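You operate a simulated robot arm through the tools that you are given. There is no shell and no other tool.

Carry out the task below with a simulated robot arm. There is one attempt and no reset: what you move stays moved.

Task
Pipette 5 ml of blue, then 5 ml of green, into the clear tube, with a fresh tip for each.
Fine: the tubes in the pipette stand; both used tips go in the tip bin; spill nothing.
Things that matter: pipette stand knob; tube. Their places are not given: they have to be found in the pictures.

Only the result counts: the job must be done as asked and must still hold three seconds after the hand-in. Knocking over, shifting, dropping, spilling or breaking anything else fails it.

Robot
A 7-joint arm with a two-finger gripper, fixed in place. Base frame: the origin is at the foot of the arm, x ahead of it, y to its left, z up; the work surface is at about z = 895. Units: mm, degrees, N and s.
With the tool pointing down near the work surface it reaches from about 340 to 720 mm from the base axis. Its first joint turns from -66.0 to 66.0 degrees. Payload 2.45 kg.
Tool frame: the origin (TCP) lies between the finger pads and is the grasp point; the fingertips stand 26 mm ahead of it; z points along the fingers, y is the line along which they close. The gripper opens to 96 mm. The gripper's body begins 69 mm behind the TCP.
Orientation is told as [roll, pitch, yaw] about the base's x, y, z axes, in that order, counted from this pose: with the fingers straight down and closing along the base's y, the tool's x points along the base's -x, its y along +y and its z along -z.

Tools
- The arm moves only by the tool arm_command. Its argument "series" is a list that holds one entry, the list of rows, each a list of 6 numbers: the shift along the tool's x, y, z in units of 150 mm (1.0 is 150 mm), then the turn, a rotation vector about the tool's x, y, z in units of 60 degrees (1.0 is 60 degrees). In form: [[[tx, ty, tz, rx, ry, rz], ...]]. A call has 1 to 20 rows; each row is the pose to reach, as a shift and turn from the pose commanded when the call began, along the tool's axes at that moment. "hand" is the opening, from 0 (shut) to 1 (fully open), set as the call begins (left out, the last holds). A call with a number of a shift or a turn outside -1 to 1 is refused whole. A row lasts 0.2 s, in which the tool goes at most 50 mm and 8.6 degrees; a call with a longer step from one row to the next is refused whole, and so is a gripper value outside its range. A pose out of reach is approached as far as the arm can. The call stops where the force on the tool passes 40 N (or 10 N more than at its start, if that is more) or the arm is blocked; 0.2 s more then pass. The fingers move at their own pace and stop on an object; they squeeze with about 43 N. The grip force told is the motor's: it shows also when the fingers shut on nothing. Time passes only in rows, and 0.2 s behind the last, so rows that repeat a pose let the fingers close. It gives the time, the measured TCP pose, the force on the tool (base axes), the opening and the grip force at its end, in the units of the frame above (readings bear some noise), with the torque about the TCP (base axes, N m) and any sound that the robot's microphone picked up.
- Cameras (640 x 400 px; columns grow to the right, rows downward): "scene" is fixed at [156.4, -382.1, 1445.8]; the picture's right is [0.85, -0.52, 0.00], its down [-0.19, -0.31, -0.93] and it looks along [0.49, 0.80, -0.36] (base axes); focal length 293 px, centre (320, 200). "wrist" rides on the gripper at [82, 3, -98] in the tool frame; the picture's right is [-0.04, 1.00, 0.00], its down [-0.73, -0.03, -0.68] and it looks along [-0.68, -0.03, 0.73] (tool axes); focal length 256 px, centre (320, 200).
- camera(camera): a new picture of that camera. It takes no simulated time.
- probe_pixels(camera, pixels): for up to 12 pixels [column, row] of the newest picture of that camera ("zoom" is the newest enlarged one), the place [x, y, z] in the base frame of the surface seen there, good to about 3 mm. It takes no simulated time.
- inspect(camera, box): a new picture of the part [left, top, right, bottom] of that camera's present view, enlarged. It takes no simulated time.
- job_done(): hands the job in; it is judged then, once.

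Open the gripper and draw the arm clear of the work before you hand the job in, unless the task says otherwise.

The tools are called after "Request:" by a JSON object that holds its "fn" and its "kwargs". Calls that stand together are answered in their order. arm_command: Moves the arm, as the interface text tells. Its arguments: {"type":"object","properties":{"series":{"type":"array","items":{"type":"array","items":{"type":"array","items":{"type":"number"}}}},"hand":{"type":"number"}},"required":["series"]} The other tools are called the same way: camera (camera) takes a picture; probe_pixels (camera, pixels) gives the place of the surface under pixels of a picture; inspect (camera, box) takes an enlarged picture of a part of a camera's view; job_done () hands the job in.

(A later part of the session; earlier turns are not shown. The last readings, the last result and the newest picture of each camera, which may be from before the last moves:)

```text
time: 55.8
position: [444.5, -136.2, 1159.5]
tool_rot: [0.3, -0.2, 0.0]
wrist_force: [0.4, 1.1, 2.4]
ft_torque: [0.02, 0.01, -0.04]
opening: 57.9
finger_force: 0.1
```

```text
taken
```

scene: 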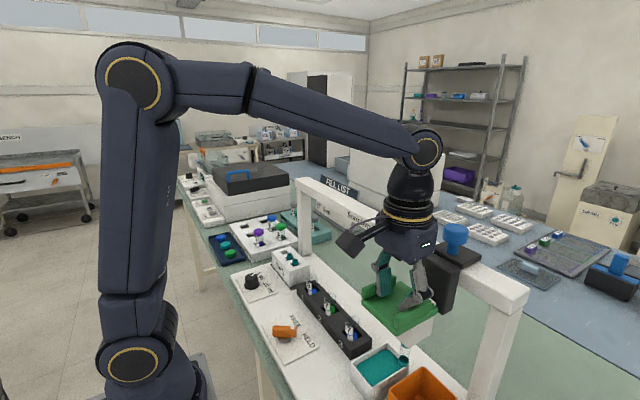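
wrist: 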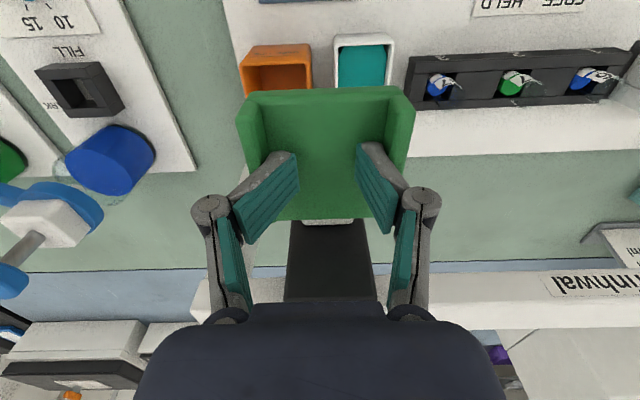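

The carriage is near y≈−133. I move another 47 mm to centre it over the bin.

Request:
{"fn": "arm_command", "kwargs": {"series": [[[0, -0.04, 0, 0, 0, 0], [0, -0.1, 0, 0, 0, 0], [0, -0.17, 0, 0, 0, 0], [0, -0.24, 0, 0, 0, 0], [0, -0.29, 0, 0, 0, 0], [0, -0.315, 0, 0, 0, 0], [0, -0.315, 0, 0, 0, 0]]]}}

Request:
{"fn": "camera", "kwargs": {"camera": "scene"}}

Request:
{"fn": "inspect", "kwargs": {"camera": "scene", "box": [360, 300, 520, 400]}}

Request:
{"fn": "camera", "kwargs": {"camera": "wrist"}}

```text
time: 57.4
position: [445.3, -182.0, 1158.9]
tool_rot: [0.3, -0.3, 0.0]
wrist_force: [0.3, -1.2, 0.5]
ft_torque: [-0.08, -0.02, 0.0]
opening: 57.1
finger_force: 0.0
```

```text
taken
```

scene: 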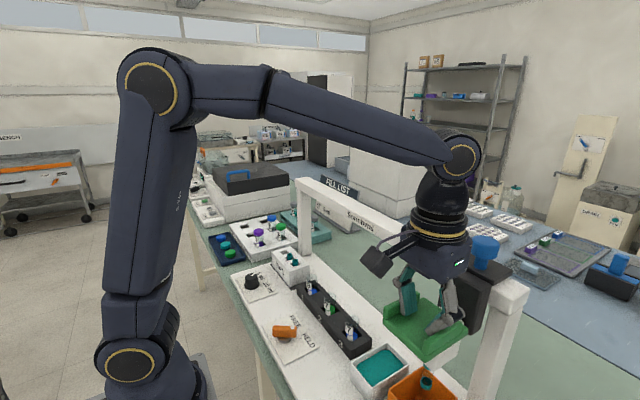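

```text
4.00 times, centred on (440, 350) of scene
```

zoom: 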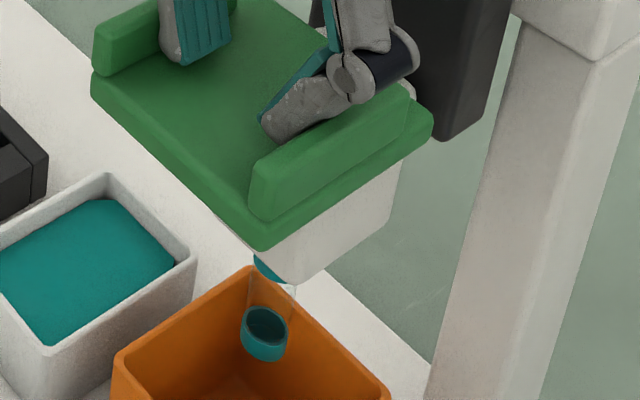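

```text
taken
```

wrist: 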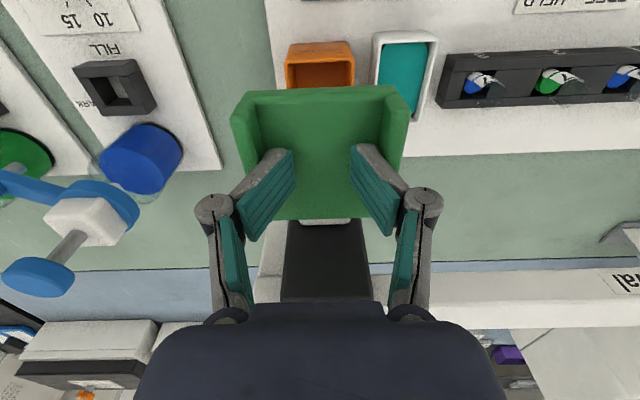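

The tip hangs over the bin's middle. I close the fingers and press the head down in stages.

Request:
{"fn": "arm_command", "kwargs": {"series": [[[0, 0.003, 0, 0, 0, 0], [0, 0.003, 0, 0, 0, 0], [0, 0.003, 0, 0, 0, 0], [0, 0.003, 0, 0, 0, 0], [0, 0.003, 0, 0, 0, 0]]], "hand": 0}}

Request:
{"fn": "arm_command", "kwargs": {"series": [[[0, 0, 0.05, 0, 0, 0], [0, 0, 0.1, 0, 0, 0], [0, 0, 0.16, 0, 0, 0], [0, 0, 0.22, 0, 0, 0], [0, 0, 0.28, 0, 0, 0], [0, 0, 0.34, 0, 0, 0], [0, 0, 0.4, 0, 0, 0], [0, 0, 0.45, 0, 0, 0], [0, 0, 0.45, 0, 0, 0]]]}}

Request:
{"fn": "camera", "kwargs": {"camera": "scene"}}

Request:
{"fn": "inspect", "kwargs": {"camera": "scene", "box": [360, 300, 520, 400]}}

```text
time: 58.6
position: [445.2, -182.2, 1158.6]
tool_rot: [0.3, -0.4, 0.1]
wrist_force: [-0.6, 0.1, 0.4]
ft_torque: [0.0, 0.01, -0.01]
opening: 0.1
finger_force: 28.1
```

```text
time: 60.6
position: [444.4, -181.2, 1090.8]
tool_rot: [0.3, -0.3, 0.0]
wrist_force: [-1.7, -0.7, 7.0]
ft_torque: [-0.06, 0.09, 0.03]
opening: 6.0
finger_force: 28.5
```

```text
taken
```

scene: 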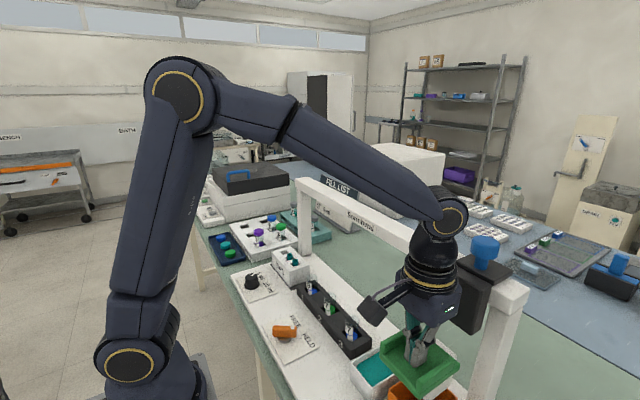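

```text
4.00 times, centred on (440, 350) of scene
```

zoom: 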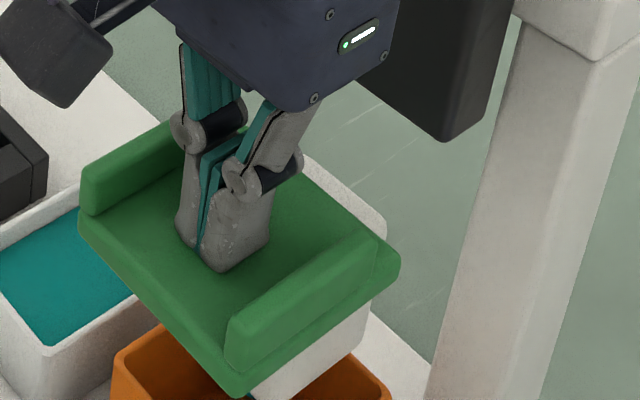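

I press the last part to TCP z≈1076, as at the tubes.

Request:
{"fn": "arm_command", "kwargs": {"series": [[[0, 0, 0.03, 0, 0, 0], [0, 0, 0.06, 0, 0, 0], [0, 0, 0.08, 0, 0, 0], [0, 0, 0.095, 0, 0, 0], [0, 0, 0.1, 0, 0, 0], [0, 0, 0.1, 0, 0, 0]]]}}

Request:
{"fn": "inspect", "kwargs": {"camera": "scene", "box": [360, 300, 520, 400]}}

```text
time: 62.0
position: [445.0, -181.8, 1078.5]
tool_rot: [0.2, -0.5, 0.1]
wrist_force: [-4.8, 1.7, 11.7]
ft_torque: [0.03, 0.26, -0.01]
opening: 6.1
finger_force: 28.4
stopped in row 6: the force on the tool passed its limit at 41 N (the readings are from after the stop); the commanded pose is now the measured one
```

```text
4.00 times, centred on (440, 350) of scene
```

zoom: 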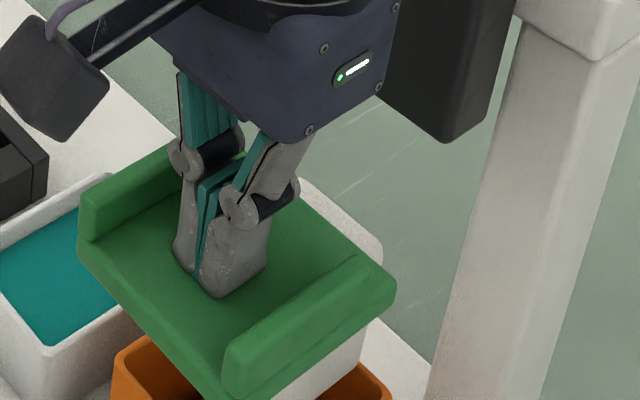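

A firm stop at 41 N, end of travel. I rise and see whether the tip came off.

Request:
{"fn": "arm_command", "kwargs": {"series": [[[0, 0, -0.03, 0, 0, 0], [0, 0, -0.08, 0, 0, 0], [0, 0, -0.14, 0, 0, 0], [0, 0, -0.2, 0, 0, 0], [0, 0, -0.26, 0, 0, 0], [0, 0, -0.32, 0, 0, 0], [0, 0, -0.38, 0, 0, 0], [0, 0, -0.44, 0, 0, 0], [0, 0, -0.5, 0, 0, 0], [0, 0, -0.54, 0, 0, 0], [0, 0, -0.54, 0, 0, 0]]]}}

Request:
{"fn": "inspect", "kwargs": {"camera": "scene", "box": [360, 300, 520, 400]}}

Request:
{"fn": "camera", "kwargs": {"camera": "wrist"}}

```text
time: 64.4
position: [444.8, -181.3, 1158.6]
tool_rot: [0.2, -0.4, 0.0]
wrist_force: [0.2, -0.4, -0.7]
ft_torque: [0.0, -0.01, 0.02]
opening: 0.1
finger_force: 28.6
```

```text
4.00 times, centred on (440, 350) of scene
```

zoom: 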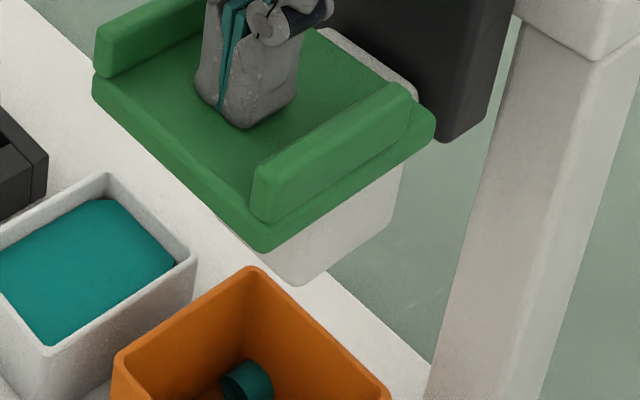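

```text
taken
```

wrist: 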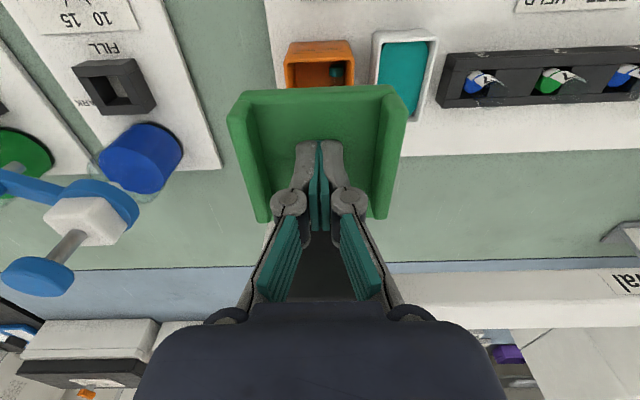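

The first tip is in the bin. I spread the fingers and slide the empty carriage back toward the tip rack (+y), in several strokes.

Request:
{"fn": "arm_command", "kwargs": {"series": [[[0, 0, 0, 0, 0, 0], [0, 0, 0, 0, 0, 0], [0, 0, 0, 0, 0, 0], [0, 0, 0, 0, 0, 0]]], "hand": 0.6}}

Request:
{"fn": "arm_command", "kwargs": {"series": [[[0, 0.05, 0, 0, 0, 0], [0, 0.12, 0, 0, 0, 0], [0, 0.22, 0, 0, 0, 0], [0, 0.32, 0, 0, 0, 0], [0, 0.42, 0, 0, 0, 0], [0, 0.52, 0, 0, 0, 0], [0, 0.62, 0, 0, 0, 0], [0, 0.72, 0, 0, 0, 0], [0, 0.82, 0, 0, 0, 0], [0, 0.92, 0, 0, 0, 0], [0, 1.0, 0, 0, 0, 0]]]}}

Request:
{"fn": "arm_command", "kwargs": {"series": [[[0, 0.05, 0, 0, 0, 0], [0, 0.12, 0, 0, 0, 0], [0, 0.22, 0, 0, 0, 0], [0, 0.32, 0, 0, 0, 0], [0, 0.42, 0, 0, 0, 0], [0, 0.52, 0, 0, 0, 0], [0, 0.62, 0, 0, 0, 0], [0, 0.72, 0, 0, 0, 0], [0, 0.82, 0, 0, 0, 0], [0, 0.92, 0, 0, 0, 0], [0, 1.0, 0, 0, 0, 0]]]}}

Request:
{"fn": "camera", "kwargs": {"camera": "wrist"}}

Request:
{"fn": "camera", "kwargs": {"camera": "scene"}}

```text
time: 65.4
position: [444.8, -182.5, 1157.3]
tool_rot: [0.2, -0.3, -0.1]
wrist_force: [0.5, -1.1, -1.8]
ft_torque: [-0.04, -0.04, -0.01]
opening: 57.5
finger_force: 0.0
```

```text
time: 67.8
position: [445.9, -31.5, 1160.2]
tool_rot: [0.2, -0.5, 0.0]
wrist_force: [1.3, -0.7, 2.3]
ft_torque: [0.05, 0.03, -0.01]
opening: 57.4
finger_force: 1.2
```

```text
time: 70.2
position: [445.7, 117.5, 1159.3]
tool_rot: [0.1, -0.5, -0.1]
wrist_force: [-0.6, -3.2, 2.5]
ft_torque: [-0.07, 0.02, 0.03]
opening: 57.7
finger_force: 0.1
```

```text
taken
```

wrist: 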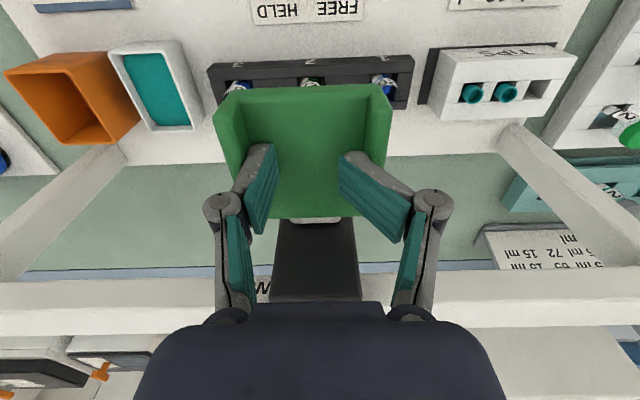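

```text
taken
```

scene: 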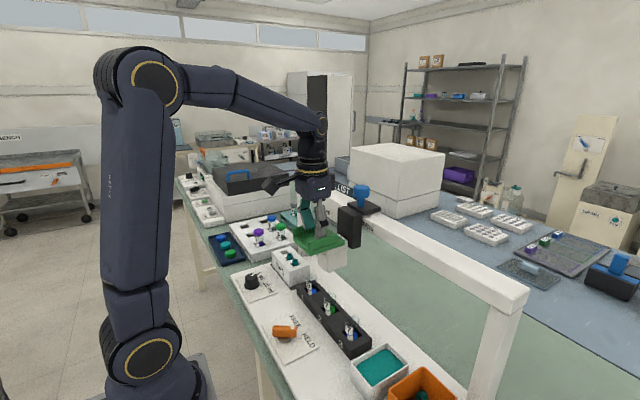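

The carriage lags about 11 mm (at y≈107). I move 150 mm more then fine-adjust to tip 1 at y≈294.

Request:
{"fn": "arm_command", "kwargs": {"series": [[[0, 0.05, 0, 0, 0, 0], [0, 0.12, 0, 0, 0, 0], [0, 0.22, 0, 0, 0, 0], [0, 0.32, 0, 0, 0, 0], [0, 0.42, 0, 0, 0, 0], [0, 0.52, 0, 0, 0, 0], [0, 0.62, 0, 0, 0, 0], [0, 0.72, 0, 0, 0, 0], [0, 0.82, 0, 0, 0, 0], [0, 0.92, 0, 0, 0, 0], [0, 1.0, 0, 0, 0, 0]]]}}

Request:
{"fn": "arm_command", "kwargs": {"series": [[[0, 0.04, 0, 0, 0, 0], [0, 0.09, 0, 0, 0, 0], [0, 0.14, 0, 0, 0, 0], [0, 0.18, 0, 0, 0, 0], [0, 0.21, 0, 0, 0, 0], [0, 0.22, 0, 0, 0, 0], [0, 0.22, 0, 0, 0, 0]]]}}

Request:
{"fn": "camera", "kwargs": {"camera": "wrist"}}

Request:
{"fn": "inspect", "kwargs": {"camera": "scene", "box": [250, 190, 350, 290]}}

```text
time: 72.6
position: [444.3, 269.1, 1160.2]
tool_rot: [0.2, -0.5, 0.0]
wrist_force: [0.5, -0.3, 1.8]
ft_torque: [0.0, -0.01, 0.02]
opening: 57.0
finger_force: 0.1
```

```text
time: 74.2
position: [445.1, 299.9, 1160.3]
tool_rot: [0.2, -0.5, 0.0]
wrist_force: [-0.3, -2.2, 2.0]
ft_torque: [-0.06, 0.04, 0.03]
opening: 58.7
finger_force: 0.0
```

```text
taken
```

wrist: 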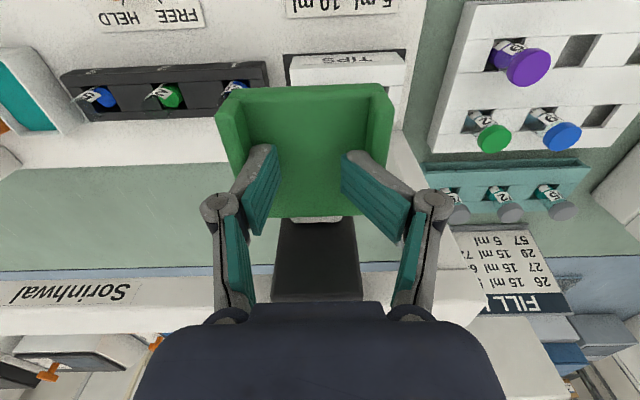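

```text
4.00 times, centred on (300, 240) of scene
```

zoom: 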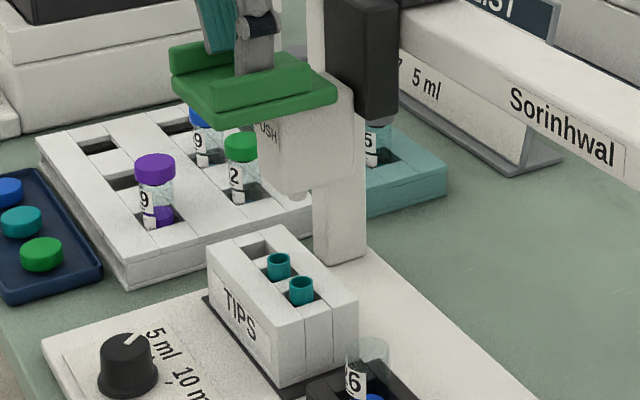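

I zoom on nozzle and tip 1 to measure the offset.

Request:
{"fn": "inspect", "kwargs": {"camera": "scene", "box": [275, 230, 315, 275]}}

Request:
{"fn": "probe_pixels", "kwargs": {"camera": "zoom", "pixels": [[305, 70], [295, 68], [318, 68], [306, 78], [290, 252], [350, 252], [320, 238], [320, 270]]}}

```text
8.89 times, centred on (295, 252) of scene
```

zoom: 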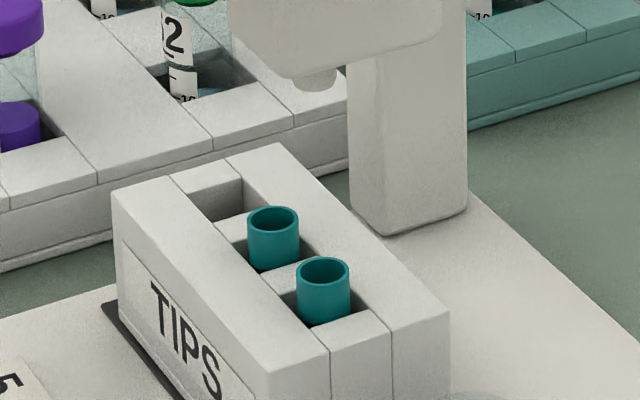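

```text
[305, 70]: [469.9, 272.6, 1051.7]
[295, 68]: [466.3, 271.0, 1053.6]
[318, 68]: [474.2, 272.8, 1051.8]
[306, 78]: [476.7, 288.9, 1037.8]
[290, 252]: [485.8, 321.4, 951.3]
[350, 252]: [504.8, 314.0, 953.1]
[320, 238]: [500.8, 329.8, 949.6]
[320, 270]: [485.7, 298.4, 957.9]
```

Nozzle and tip 1 line up (expected 295.35, seen 295.34). I close the fingers, recentre them on the plate by −8 mm, and recheck.

Request:
{"fn": "arm_command", "kwargs": {"series": [[[0, 0, 0, 0, 0, 0], [0, 0, 0, 0, 0, 0], [0, 0, 0, 0, 0, 0], [0, 0, 0, 0, 0, 0], [0, -0.03, 0, 0, 0, 0], [0, -0.053, 0, 0, 0, 0], [0, -0.053, 0, 0, 0, 0]]], "hand": 0}}

Request:
{"fn": "inspect", "kwargs": {"camera": "scene", "box": [275, 230, 315, 275]}}

Request:
{"fn": "camera", "kwargs": {"camera": "wrist"}}

```text
time: 75.8
position: [444.3, 293.6, 1161.6]
tool_rot: [0.2, -0.5, 0.0]
wrist_force: [0.4, -0.7, -0.2]
ft_torque: [0.02, 0.01, 0.0]
opening: 0.0
finger_force: 28.7
```

```text
8.89 times, centred on (295, 252) of scene
```

zoom: 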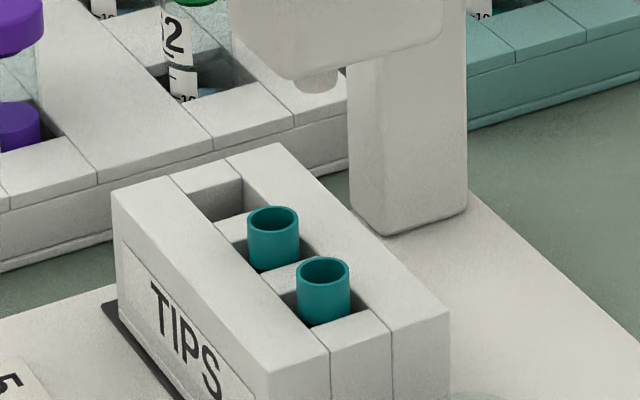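

```text
taken
```

wrist: 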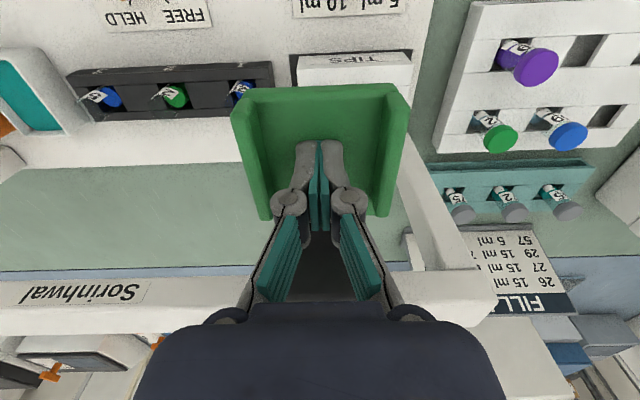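

Looks aligned. I lower the head to just above tip 1 and check again before seating.

Request:
{"fn": "arm_command", "kwargs": {"series": [[[0, 0, 0.06, 0, 0, 0], [0, 0, 0.13, 0, 0, 0], [0, 0, 0.2, 0, 0, 0], [0, 0, 0.27, 0, 0, 0], [0, 0, 0.34, 0, 0, 0], [0, 0, 0.4, 0, 0, 0], [0, 0, 0.44, 0, 0, 0], [0, 0, 0.44, 0, 0, 0]]]}}

Request:
{"fn": "inspect", "kwargs": {"camera": "scene", "box": [275, 230, 315, 275]}}

```text
time: 77.6
position: [446.1, 293.5, 1093.7]
tool_rot: [0.2, -0.5, 0.0]
wrist_force: [-2.4, -0.6, 5.3]
ft_torque: [-0.01, 0.1, 0.02]
opening: 6.2
finger_force: 28.4
```

```text
8.89 times, centred on (295, 252) of scene
```

zoom: 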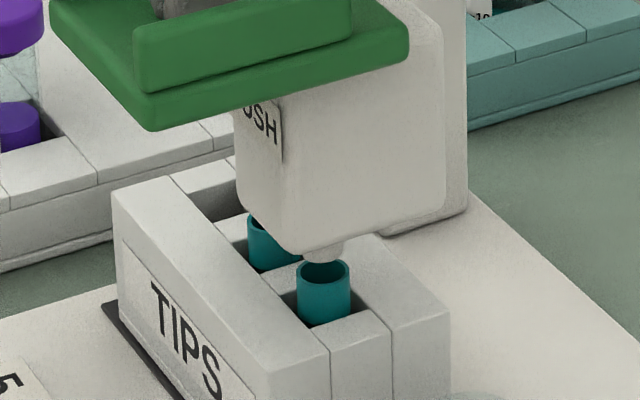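

Nozzle (323) sits over tip 1 (323). I press to seat it until the firm stop.

Request:
{"fn": "arm_command", "kwargs": {"series": [[[0, 0, 0.04, 0, 0, 0], [0, 0, 0.08, 0, 0, 0], [0, 0, 0.11, 0, 0, 0], [0, 0, 0.13, 0, 0, 0], [0, 0, 0.145, 0, 0, 0], [0, 0, 0.155, 0, 0, 0], [0, 0, 0.165, 0, 0, 0]]]}}

Request:
{"fn": "inspect", "kwargs": {"camera": "scene", "box": [275, 230, 315, 275]}}

```text
time: 78.9
position: [446.4, 293.1, 1077.0]
tool_rot: [0.5, -0.6, 0.0]
wrist_force: [-4.5, -1.2, 8.8]
ft_torque: [-0.04, 0.17, 0.02]
opening: 6.2
finger_force: 28.8
stopped in row 6: the force on the tool passed its limit at 44 N (the readings are from after the stop); the commanded pose is now the measured one
```

```text
8.89 times, centred on (295, 252) of scene
```

zoom: 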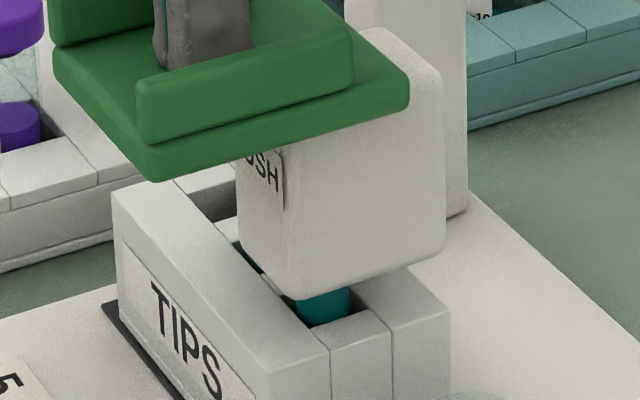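

Stop reached at 44 N. I rise and check the tip is on the nozzle.

Request:
{"fn": "arm_command", "kwargs": {"series": [[[0, 0, -0.04, 0, 0, 0], [0, 0, -0.1, 0, 0, 0], [0, 0, -0.17, 0, 0, 0], [0, 0, -0.24, 0, 0, 0], [0, 0, -0.31, 0, 0, 0], [0, 0, -0.38, 0, 0, 0], [0, 0, -0.45, 0, 0, 0], [0, 0, -0.51, 0, 0, 0], [0, 0, -0.55, 0, 0, 0], [0, 0, -0.55, 0, 0, 0]]]}}

Request:
{"fn": "inspect", "kwargs": {"camera": "scene", "box": [250, 190, 350, 290]}}

Request:
{"fn": "camera", "kwargs": {"camera": "wrist"}}

```text
time: 81.1
position: [445.2, 292.6, 1158.0]
tool_rot: [0.4, -0.7, 0.0]
wrist_force: [-0.2, -0.2, 0.0]
ft_torque: [-0.03, -0.02, 0.01]
opening: 0.3
finger_force: 28.7
```

```text
4.00 times, centred on (300, 240) of scene
```

zoom: 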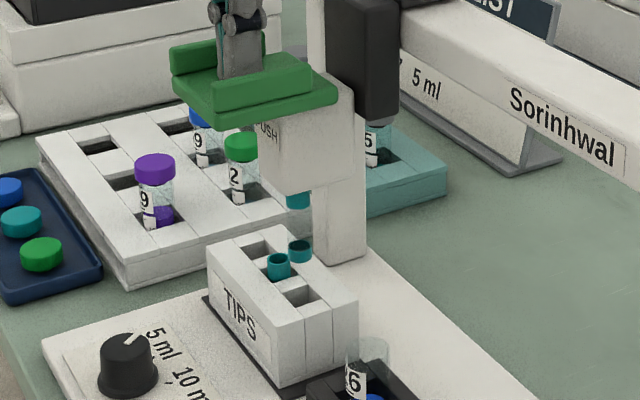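

```text
taken
```

wrist: 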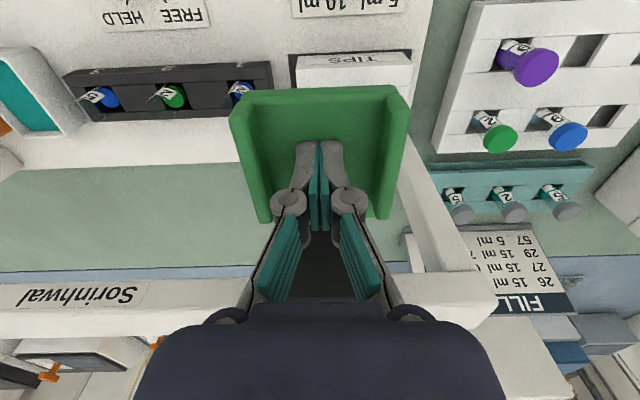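

The second fresh tip is on. I spread the fingers and slide to the green tube at y≈103.

Request:
{"fn": "arm_command", "kwargs": {"series": [[[0, 0, -0.012, 0, 0, 0], [0, 0, -0.012, 0, 0, 0], [0, 0, -0.012, 0, 0, 0], [0, 0, -0.012, 0, 0, 0]]], "hand": 0.6}}

Request:
{"fn": "arm_command", "kwargs": {"series": [[[0, -0.03, 0, 0, 0, 0], [0, -0.08, 0, 0, 0, 0], [0, -0.15, 0, 0, 0, 0], [0, -0.23, 0, 0, 0, 0], [0, -0.31, 0, 0, 0, 0], [0, -0.39, 0, 0, 0, 0], [0, -0.47, 0, 0, 0, 0], [0, -0.55, 0, 0, 0, 0], [0, -0.63, 0, 0, 0, 0], [0, -0.71, 0, 0, 0, 0], [0, -0.79, 0, 0, 0, 0], [0, -0.87, 0, 0, 0, 0], [0, -0.94, 0, 0, 0, 0], [0, -0.98, 0, 0, 0, 0], [0, -1.0, 0, 0, 0, 0], [0, -1.0, 0, 0, 0, 0]]]}}

Request:
{"fn": "camera", "kwargs": {"camera": "wrist"}}

Request:
{"fn": "inspect", "kwargs": {"camera": "scene", "box": [280, 220, 380, 320]}}

```text
time: 82.1
position: [444.7, 292.8, 1159.5]
tool_rot: [0.3, -0.7, 0.1]
wrist_force: [-0.3, 0.7, -2.3]
ft_torque: [-0.05, -0.03, 0.02]
opening: 56.5
finger_force: 0.1
```

```text
time: 85.5
position: [445.4, 141.2, 1158.6]
tool_rot: [0.4, -0.7, 0.0]
wrist_force: [0.6, -0.3, 2.5]
ft_torque: [0.02, -0.02, -0.01]
opening: 57.6
finger_force: 0.1
```

```text
taken
```

wrist: 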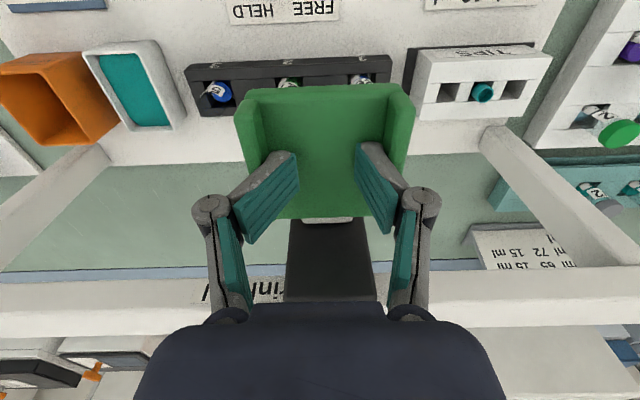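

```text
4.00 times, centred on (330, 270) of scene
```

zoom: 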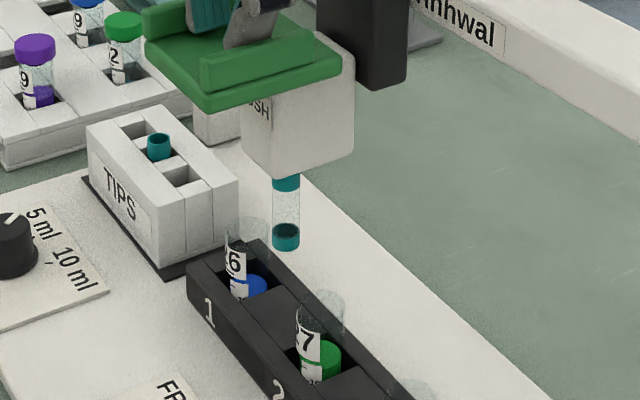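

The carriage is near y≈144; I move 41 mm further to the green tube and check alignment.

Request:
{"fn": "arm_command", "kwargs": {"series": [[[0, -0.03, 0, 0, 0, 0], [0, -0.08, 0, 0, 0, 0], [0, -0.14, 0, 0, 0, 0], [0, -0.2, 0, 0, 0, 0], [0, -0.24, 0, 0, 0, 0], [0, -0.262, 0, 0, 0, 0], [0, -0.268, 0, 0, 0, 0], [0, -0.268, 0, 0, 0, 0]]]}}

Request:
{"fn": "camera", "kwargs": {"camera": "wrist"}}

Request:
{"fn": "inspect", "kwargs": {"camera": "scene", "box": [313, 272, 353, 322]}}

```text
time: 87.3
position: [445.5, 103.5, 1158.4]
tool_rot: [0.4, -0.7, 0.0]
wrist_force: [-1.0, 1.2, -1.5]
ft_torque: [0.01, -0.01, 0.0]
opening: 57.8
finger_force: 0.0
```

```text
taken
```

wrist: 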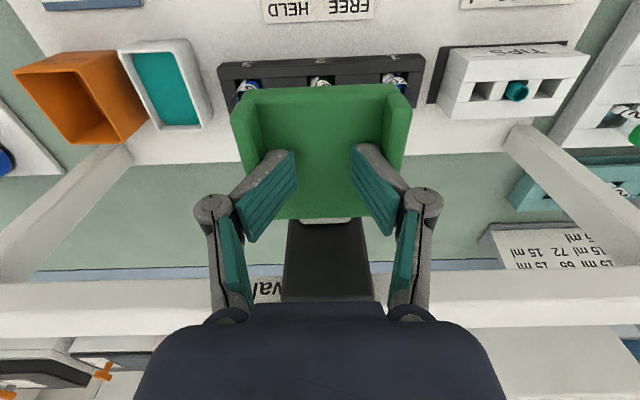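

```text
8.00 times, centred on (333, 297) of scene
```

zoom: 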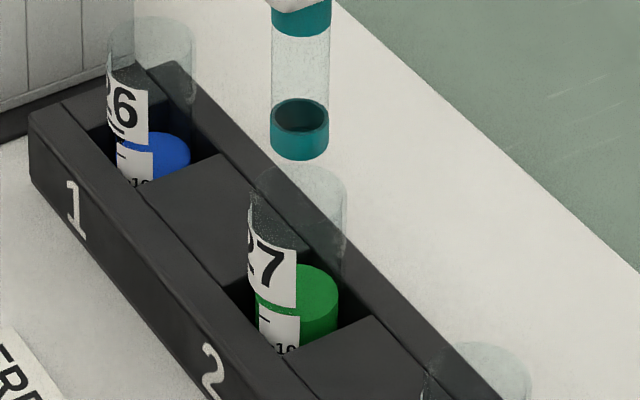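

Tip centre projects to 298.5 and the tube rim centre is 298.5 – aligned. I close the fingers and lower into the tube.

Request:
{"fn": "arm_command", "kwargs": {"series": [[[0, 0.003, 0, 0, 0, 0], [0, 0.003, 0, 0, 0, 0], [0, 0.003, 0, 0, 0, 0], [0, 0.003, 0, 0, 0, 0], [0, 0.003, 0, 0, 0, 0]]], "hand": 0}}

Request:
{"fn": "inspect", "kwargs": {"camera": "scene", "box": [313, 272, 353, 322]}}

Request:
{"fn": "camera", "kwargs": {"camera": "wrist"}}

```text
time: 88.5
position: [446.3, 103.3, 1158.7]
tool_rot: [0.4, -0.8, 0.0]
wrist_force: [-0.9, 0.2, -1.2]
ft_torque: [0.0, 0.02, -0.01]
opening: 0.0
finger_force: 28.7
```

```text
8.00 times, centred on (333, 297) of scene
```

zoom: 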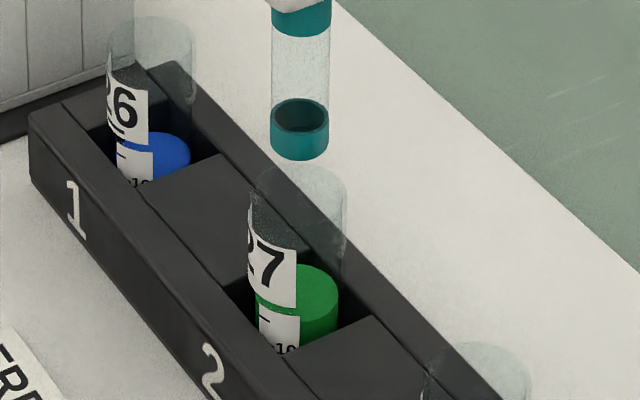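

```text
taken
```

wrist: 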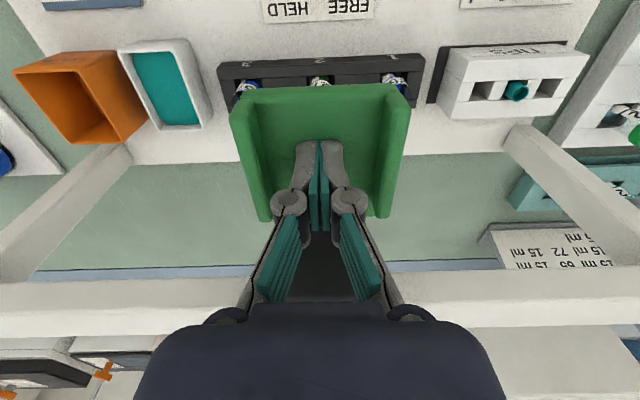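

Still aligned. I press down 45 mm and check the tip inside the green tube.

Request:
{"fn": "arm_command", "kwargs": {"series": [[[0, 0, 0.05, 0, 0, 0], [0, 0, 0.1, 0, 0, 0], [0, 0, 0.16, 0, 0, 0], [0, 0, 0.22, 0, 0, 0], [0, 0, 0.26, 0, 0, 0], [0, 0, 0.3, 0, 0, 0], [0, 0, 0.3, 0, 0, 0]]]}}

Request:
{"fn": "inspect", "kwargs": {"camera": "scene", "box": [313, 272, 353, 322]}}

```text
time: 90.1
position: [446.0, 104.3, 1113.8]
tool_rot: [0.5, -0.7, 0.0]
wrist_force: [-0.9, 0.5, 5.0]
ft_torque: [0.01, 0.04, -0.02]
opening: 6.0
finger_force: 28.4
```

```text
8.00 times, centred on (333, 297) of scene
```

zoom: 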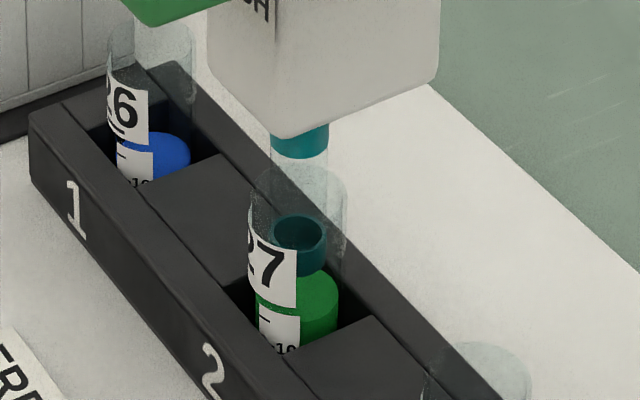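

The tip is centred in the tube above the green. I continue monotonically down to about z 1080.

Request:
{"fn": "arm_command", "kwargs": {"series": [[[0, 0, 0.05, 0, 0, 0], [0, 0, 0.1, 0, 0, 0], [0, 0, 0.15, 0, 0, 0], [0, 0, 0.19, 0, 0, 0], [0, 0, 0.215, 0, 0, 0], [0, 0, 0.215, 0, 0, 0]]]}}

Request:
{"fn": "arm_command", "kwargs": {"series": [[[0, 0, 0.01, 0, 0, 0], [0, 0, 0.02, 0, 0, 0], [0, 0, 0.028, 0, 0, 0], [0, 0, 0.028, 0, 0, 0], [0, 0, 0.028, 0, 0, 0]]]}}

Request:
{"fn": "inspect", "kwargs": {"camera": "scene", "box": [313, 272, 353, 322]}}

```text
time: 91.5
position: [447.6, 103.9, 1081.9]
tool_rot: [0.5, -0.7, 0.0]
wrist_force: [-1.5, 0.0, 5.5]
ft_torque: [0.0, 0.12, -0.01]
opening: 6.2
finger_force: 28.7
```

```text
time: 92.7
position: [445.8, 104.6, 1077.7]
tool_rot: [0.4, -0.6, 0.0]
wrist_force: [-1.7, -1.7, 6.3]
ft_torque: [0.0, 0.09, 0.02]
opening: 6.0
finger_force: 28.1
```

```text
8.00 times, centred on (333, 297) of scene
```

zoom: 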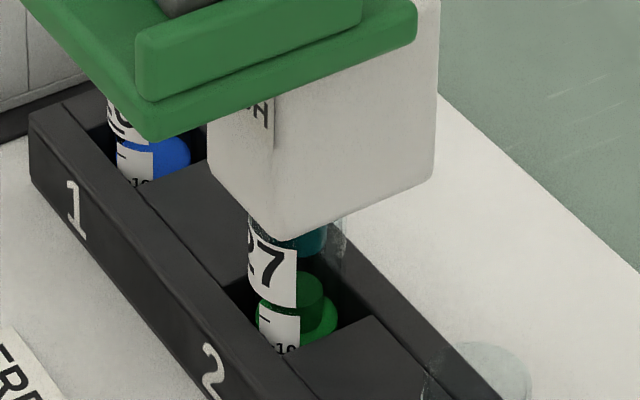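

Green has been drawn into the tip. I hold briefly, then raise smoothly.

Request:
{"fn": "arm_command", "kwargs": {"series": [[[0, 0, 0, 0, 0, 0], [0, 0, 0, 0, 0, 0], [0, 0, 0, 0, 0, 0], [0, 0, -0.03, 0, 0, 0], [0, 0, -0.08, 0, 0, 0], [0, 0, -0.14, 0, 0, 0], [0, 0, -0.2, 0, 0, 0], [0, 0, -0.26, 0, 0, 0], [0, 0, -0.32, 0, 0, 0], [0, 0, -0.38, 0, 0, 0], [0, 0, -0.44, 0, 0, 0], [0, 0, -0.5, 0, 0, 0], [0, 0, -0.54, 0, 0, 0], [0, 0, -0.55, 0, 0, 0], [0, 0, -0.55, 0, 0, 0]]]}}

Request:
{"fn": "inspect", "kwargs": {"camera": "scene", "box": [313, 272, 353, 322]}}

Request:
{"fn": "camera", "kwargs": {"camera": "wrist"}}

```text
time: 95.9
position: [445.6, 104.3, 1159.2]
tool_rot: [0.3, -0.7, 0.0]
wrist_force: [-0.4, 0.2, 0.8]
ft_torque: [0.04, -0.04, 0.03]
opening: 0.0
finger_force: 27.7
```

```text
8.00 times, centred on (333, 297) of scene
```

zoom: 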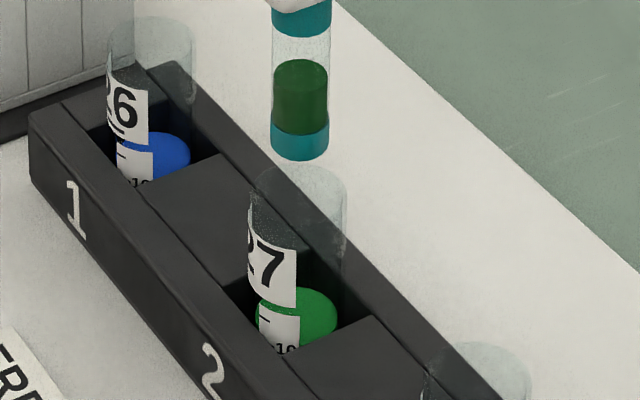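

```text
taken
```

wrist: 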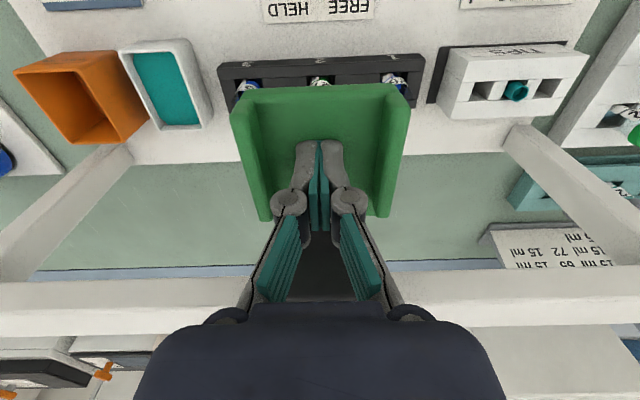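

The tip holds green. I spread the fingers and slide 90 mm to the clear tube (slot 3).

Request:
{"fn": "arm_command", "kwargs": {"series": [[[0, 0, 0, 0, 0, 0], [0, 0, 0, 0, 0, 0], [0, 0, 0, 0, 0, 0], [0, 0, 0, 0, 0, 0]]], "hand": 0.6}}

Request:
{"fn": "arm_command", "kwargs": {"series": [[[0, -0.03, 0, 0, 0, 0], [0, -0.08, 0, 0, 0, 0], [0, -0.15, 0, 0, 0, 0], [0, -0.23, 0, 0, 0, 0], [0, -0.31, 0, 0, 0, 0], [0, -0.39, 0, 0, 0, 0], [0, -0.46, 0, 0, 0, 0], [0, -0.52, 0, 0, 0, 0], [0, -0.56, 0, 0, 0, 0], [0, -0.585, 0, 0, 0, 0], [0, -0.597, 0, 0, 0, 0], [0, -0.597, 0, 0, 0, 0]]]}}

Request:
{"fn": "camera", "kwargs": {"camera": "wrist"}}

Request:
{"fn": "inspect", "kwargs": {"camera": "scene", "box": [332, 292, 372, 342]}}

```text
time: 96.9
position: [446.4, 103.9, 1159.2]
tool_rot: [0.2, -0.7, 0.0]
wrist_force: [0.7, 2.3, -2.7]
ft_torque: [-0.03, -0.03, 0.0]
opening: 57.1
finger_force: 0.0
```

```text
time: 99.5
position: [445.7, 15.3, 1160.1]
tool_rot: [0.4, -0.7, 0.1]
wrist_force: [0.7, -0.2, -1.8]
ft_torque: [-0.02, -0.04, 0.04]
opening: 58.5
finger_force: 0.1
```

```text
taken
```

wrist: 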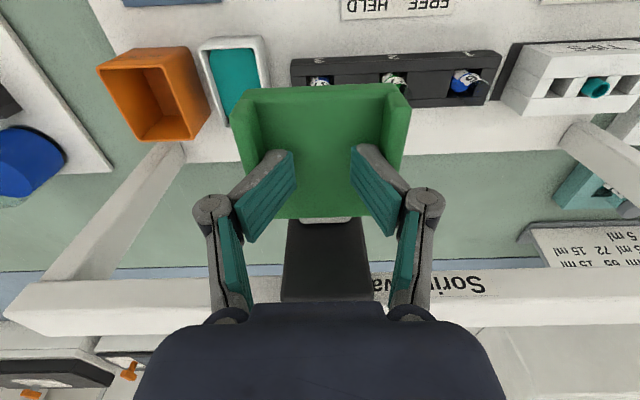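

```text
8.00 times, centred on (352, 317) of scene
```

zoom: 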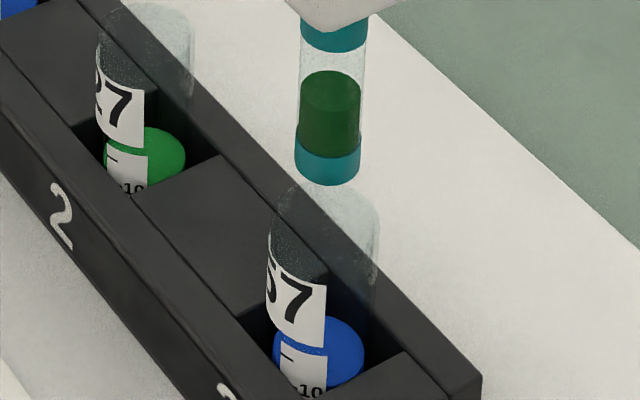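

Tip projects to 324.5 vs tube 325 – aligned. I close the fingers and push down into the tube.

Request:
{"fn": "arm_command", "kwargs": {"series": [[[0, 0, 0, 0, 0, 0], [0, 0, 0, 0, 0, 0], [0, 0, 0, 0, 0, 0], [0, 0, 0, 0, 0, 0], [0, 0, 0, 0, 0, 0]]], "hand": 0}}

Request:
{"fn": "arm_command", "kwargs": {"series": [[[0, 0, 0.05, 0, 0, 0], [0, 0, 0.1, 0, 0, 0], [0, 0, 0.14, 0, 0, 0], [0, 0, 0.18, 0, 0, 0], [0, 0, 0.18, 0, 0, 0]]]}}

Request:
{"fn": "inspect", "kwargs": {"camera": "scene", "box": [332, 292, 372, 342]}}

```text
time: 100.7
position: [445.0, 13.7, 1160.0]
tool_rot: [0.4, -0.7, 0.0]
wrist_force: [0.8, 0.1, -0.5]
ft_torque: [-0.04, 0.0, 0.01]
opening: 0.2
finger_force: 28.9
```

```text
time: 101.9
position: [445.3, 13.9, 1132.7]
tool_rot: [0.4, -0.7, 0.0]
wrist_force: [-1.7, 0.0, 4.9]
ft_torque: [0.01, 0.05, -0.01]
opening: 5.9
finger_force: 28.2
```

```text
8.00 times, centred on (352, 317) of scene
```

zoom: 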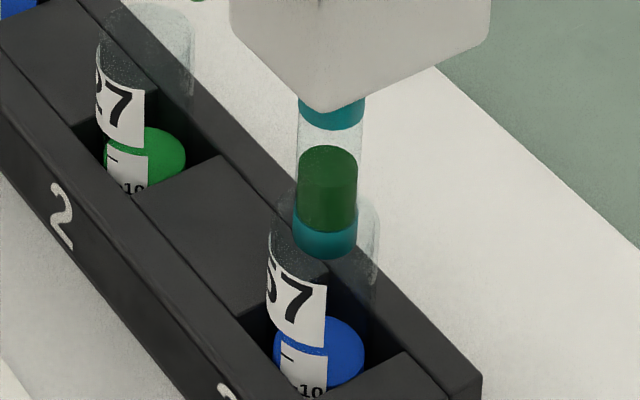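

The tip has entered the tube cleanly. I continue down to about z 1081 and then the final 4 mm.

Request:
{"fn": "arm_command", "kwargs": {"series": [[[0, 0, 0.05, 0, 0, 0], [0, 0, 0.11, 0, 0, 0], [0, 0, 0.17, 0, 0, 0], [0, 0, 0.23, 0, 0, 0], [0, 0, 0.29, 0, 0, 0], [0, 0, 0.33, 0, 0, 0], [0, 0, 0.345, 0, 0, 0], [0, 0, 0.345, 0, 0, 0]]]}}

Request:
{"fn": "arm_command", "kwargs": {"series": [[[0, 0, 0.01, 0, 0, 0], [0, 0, 0.02, 0, 0, 0], [0, 0, 0.028, 0, 0, 0], [0, 0, 0.028, 0, 0, 0], [0, 0, 0.028, 0, 0, 0]]]}}

Request:
{"fn": "inspect", "kwargs": {"camera": "scene", "box": [332, 292, 372, 342]}}

```text
time: 103.7
position: [446.2, 14.9, 1080.7]
tool_rot: [0.4, -0.7, 0.0]
wrist_force: [-1.2, -0.4, 6.6]
ft_torque: [-0.05, 0.08, 0.02]
opening: 6.0
finger_force: 29.1
```

```text
time: 104.9
position: [448.1, 13.3, 1076.8]
tool_rot: [0.4, -0.6, 0.1]
wrist_force: [-3.9, 0.6, 11.3]
ft_torque: [-0.01, 0.22, 0.0]
opening: 6.0
finger_force: 28.4
```

```text
8.00 times, centred on (352, 317) of scene
```

zoom: 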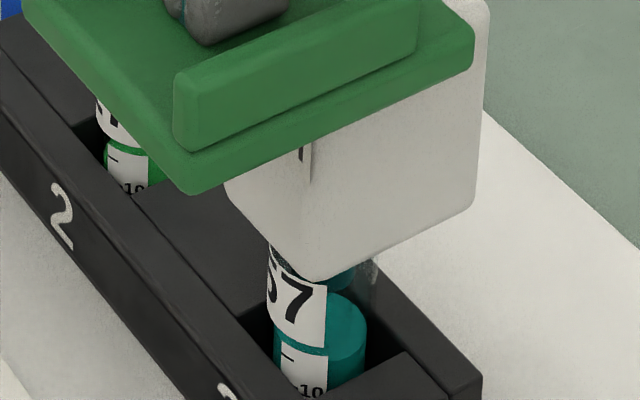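

The tube now shows teal (blue + green) at a higher level: dispensed. I hold briefly and raise.

Request:
{"fn": "arm_command", "kwargs": {"series": [[[0, 0, 0, 0, 0, 0], [0, 0, -0.03, 0, 0, 0], [0, 0, -0.08, 0, 0, 0], [0, 0, -0.14, 0, 0, 0], [0, 0, -0.2, 0, 0, 0], [0, 0, -0.26, 0, 0, 0], [0, 0, -0.32, 0, 0, 0], [0, 0, -0.38, 0, 0, 0], [0, 0, -0.44, 0, 0, 0], [0, 0, -0.5, 0, 0, 0], [0, 0, -0.54, 0, 0, 0], [0, 0, -0.555, 0, 0, 0], [0, 0, -0.555, 0, 0, 0]]]}}

Request:
{"fn": "inspect", "kwargs": {"camera": "scene", "box": [330, 275, 376, 350]}}

Request:
{"fn": "camera", "kwargs": {"camera": "wrist"}}

```text
time: 107.7
position: [446.0, 13.8, 1160.0]
tool_rot: [0.3, -0.7, -0.1]
wrist_force: [-0.8, 1.0, -0.3]
ft_torque: [0.03, 0.01, -0.02]
opening: 0.1
finger_force: 28.2
```

```text
5.33 times, centred on (353, 312) of scene
```

zoom: 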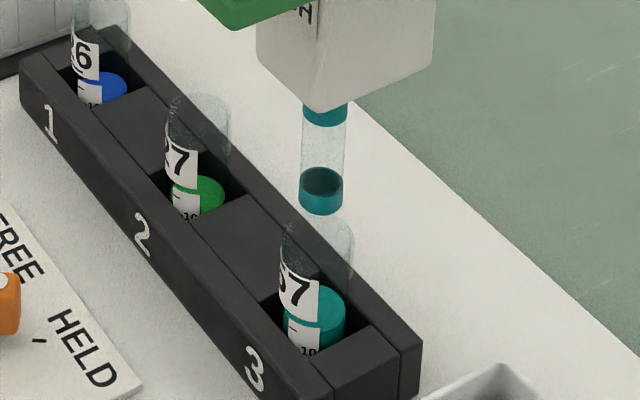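

```text
taken
```

wrist: 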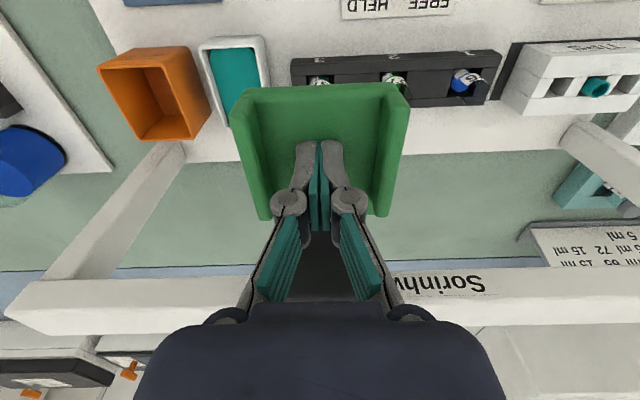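

Dispensed: tube 57 is teal and the tip is empty. Before ejecting, I look into the bin to see where the first tip lies.

Request:
{"fn": "inspect", "kwargs": {"camera": "wrist", "box": [80, 30, 240, 150]}}

Request:
{"fn": "inspect", "kwargs": {"camera": "scene", "box": [370, 340, 470, 400]}}

Request:
{"fn": "probe_pixels", "kwargs": {"camera": "scene", "pixels": [[425, 395], [420, 397], [432, 396], [415, 398], [438, 398]]}}

```text
3.33 times, centred on (160, 90) of wrist
```

zoom: 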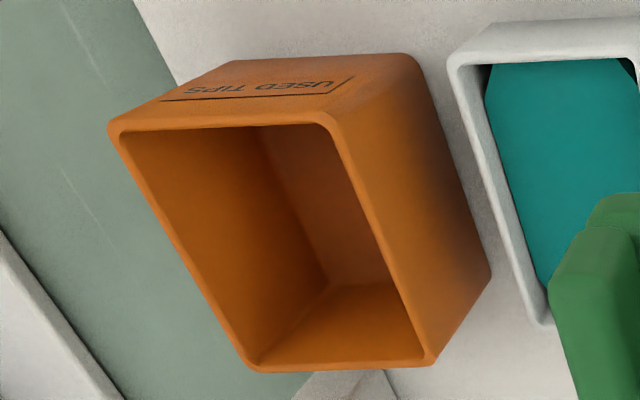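

```text
6.40 times, centred on (420, 370) of scene
```

zoom: 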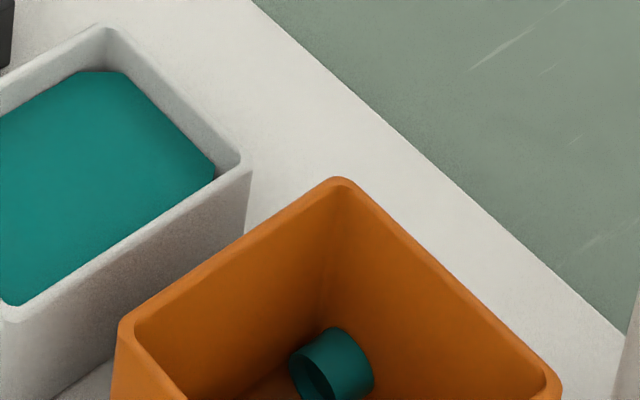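

```text
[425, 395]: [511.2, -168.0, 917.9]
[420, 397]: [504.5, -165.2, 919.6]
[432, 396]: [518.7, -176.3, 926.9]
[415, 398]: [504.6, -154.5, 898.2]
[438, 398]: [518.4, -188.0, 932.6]
```

The first tip lies toward the +y side of the bin (around y −168). I slide partway (to y≈−110) and look again into the bin.

Request:
{"fn": "arm_command", "kwargs": {"series": [[[0, 0, 0, 0, 0, 0], [0, 0, 0, 0, 0, 0], [0, 0, 0, 0, 0, 0], [0, 0, 0, 0, 0, 0]]], "hand": 0.6}}

Request:
{"fn": "arm_command", "kwargs": {"series": [[[0, -0.03, 0, 0, 0, 0], [0, -0.08, 0, 0, 0, 0], [0, -0.15, 0, 0, 0, 0], [0, -0.23, 0, 0, 0, 0], [0, -0.31, 0, 0, 0, 0], [0, -0.39, 0, 0, 0, 0], [0, -0.47, 0, 0, 0, 0], [0, -0.55, 0, 0, 0, 0], [0, -0.63, 0, 0, 0, 0], [0, -0.71, 0, 0, 0, 0], [0, -0.79, 0, 0, 0, 0], [0, -0.87, 0, 0, 0, 0], [0, -0.9, 0, 0, 0, 0], [0, -0.9, 0, 0, 0, 0]]]}}

Request:
{"fn": "camera", "kwargs": {"camera": "wrist"}}

Request:
{"fn": "inspect", "kwargs": {"camera": "wrist", "box": [190, 20, 330, 110]}}

Request:
{"fn": "camera", "kwargs": {"camera": "scene"}}

```text
time: 108.7
position: [446.2, 14.2, 1159.8]
tool_rot: [0.4, -0.7, 0.0]
wrist_force: [1.0, -0.3, -2.0]
ft_torque: [0.03, -0.03, -0.03]
opening: 56.9
finger_force: 0.0
```

```text
time: 111.7
position: [446.3, -121.0, 1159.0]
tool_rot: [0.4, -0.8, 0.1]
wrist_force: [-0.5, 0.7, 3.0]
ft_torque: [0.08, 0.01, 0.03]
opening: 57.7
finger_force: 0.1
```

```text
taken
```

wrist: 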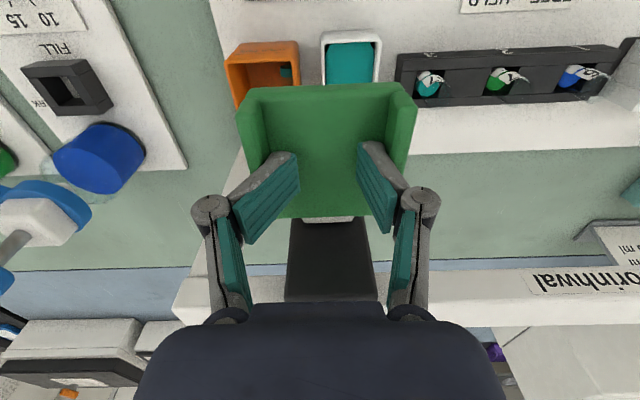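

```text
4.44 times, centred on (260, 65) of wrist
```

zoom: 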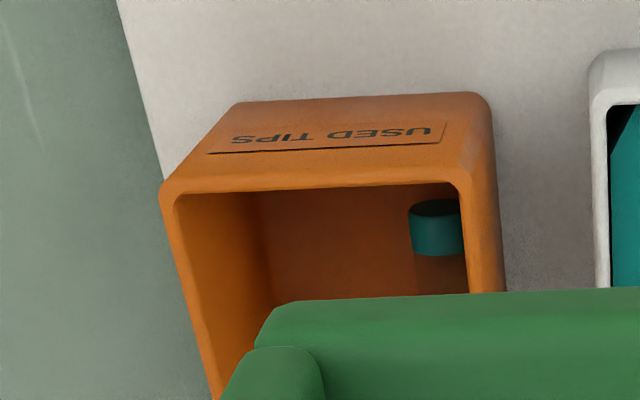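

```text
taken
```

scene: 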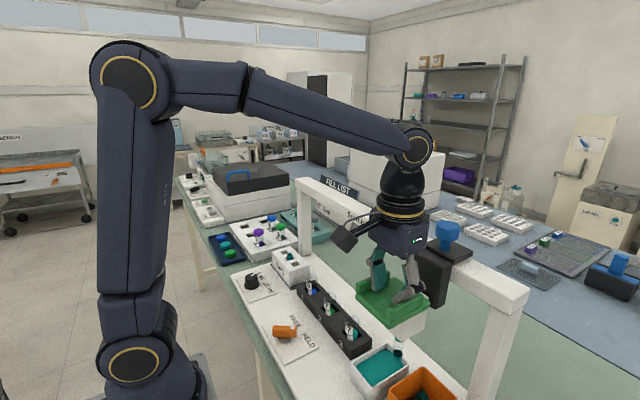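

I probe both ends of the first tip in the bin.

Request:
{"fn": "inspect", "kwargs": {"camera": "wrist", "box": [190, 20, 330, 110]}}

Request:
{"fn": "probe_pixels", "kwargs": {"camera": "zoom", "pixels": [[436, 240], [415, 235], [458, 240], [436, 204], [350, 250], [300, 240], [200, 300], [480, 280]]}}

Request:
{"fn": "inspect", "kwargs": {"camera": "scene", "box": [370, 340, 470, 400]}}

```text
4.44 times, centred on (260, 65) of wrist
```

zoom: 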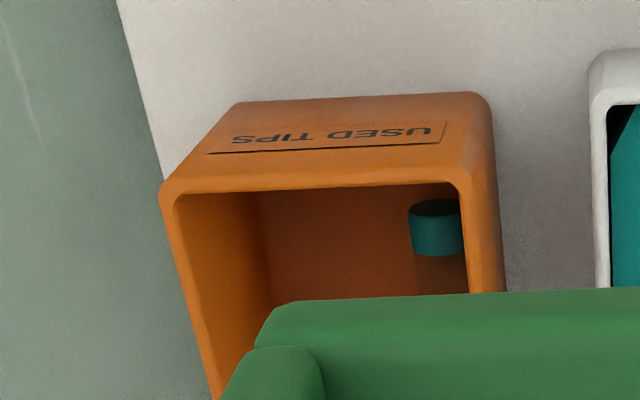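

```text
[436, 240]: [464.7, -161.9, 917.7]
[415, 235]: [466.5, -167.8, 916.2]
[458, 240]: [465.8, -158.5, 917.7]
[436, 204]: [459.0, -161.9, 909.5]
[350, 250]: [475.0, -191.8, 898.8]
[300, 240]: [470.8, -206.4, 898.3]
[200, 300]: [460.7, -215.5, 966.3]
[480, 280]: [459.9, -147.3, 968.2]
```

```text
6.40 times, centred on (420, 370) of scene
```

zoom: 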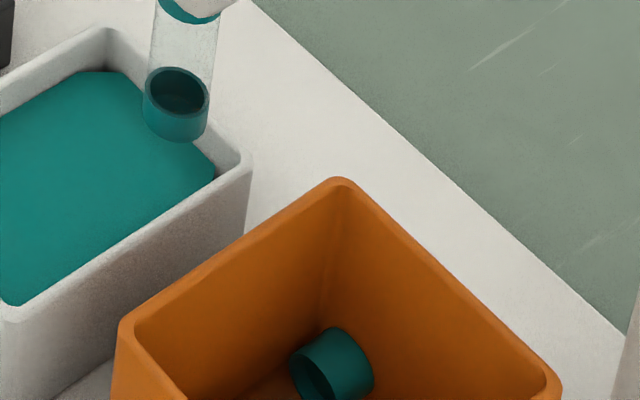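

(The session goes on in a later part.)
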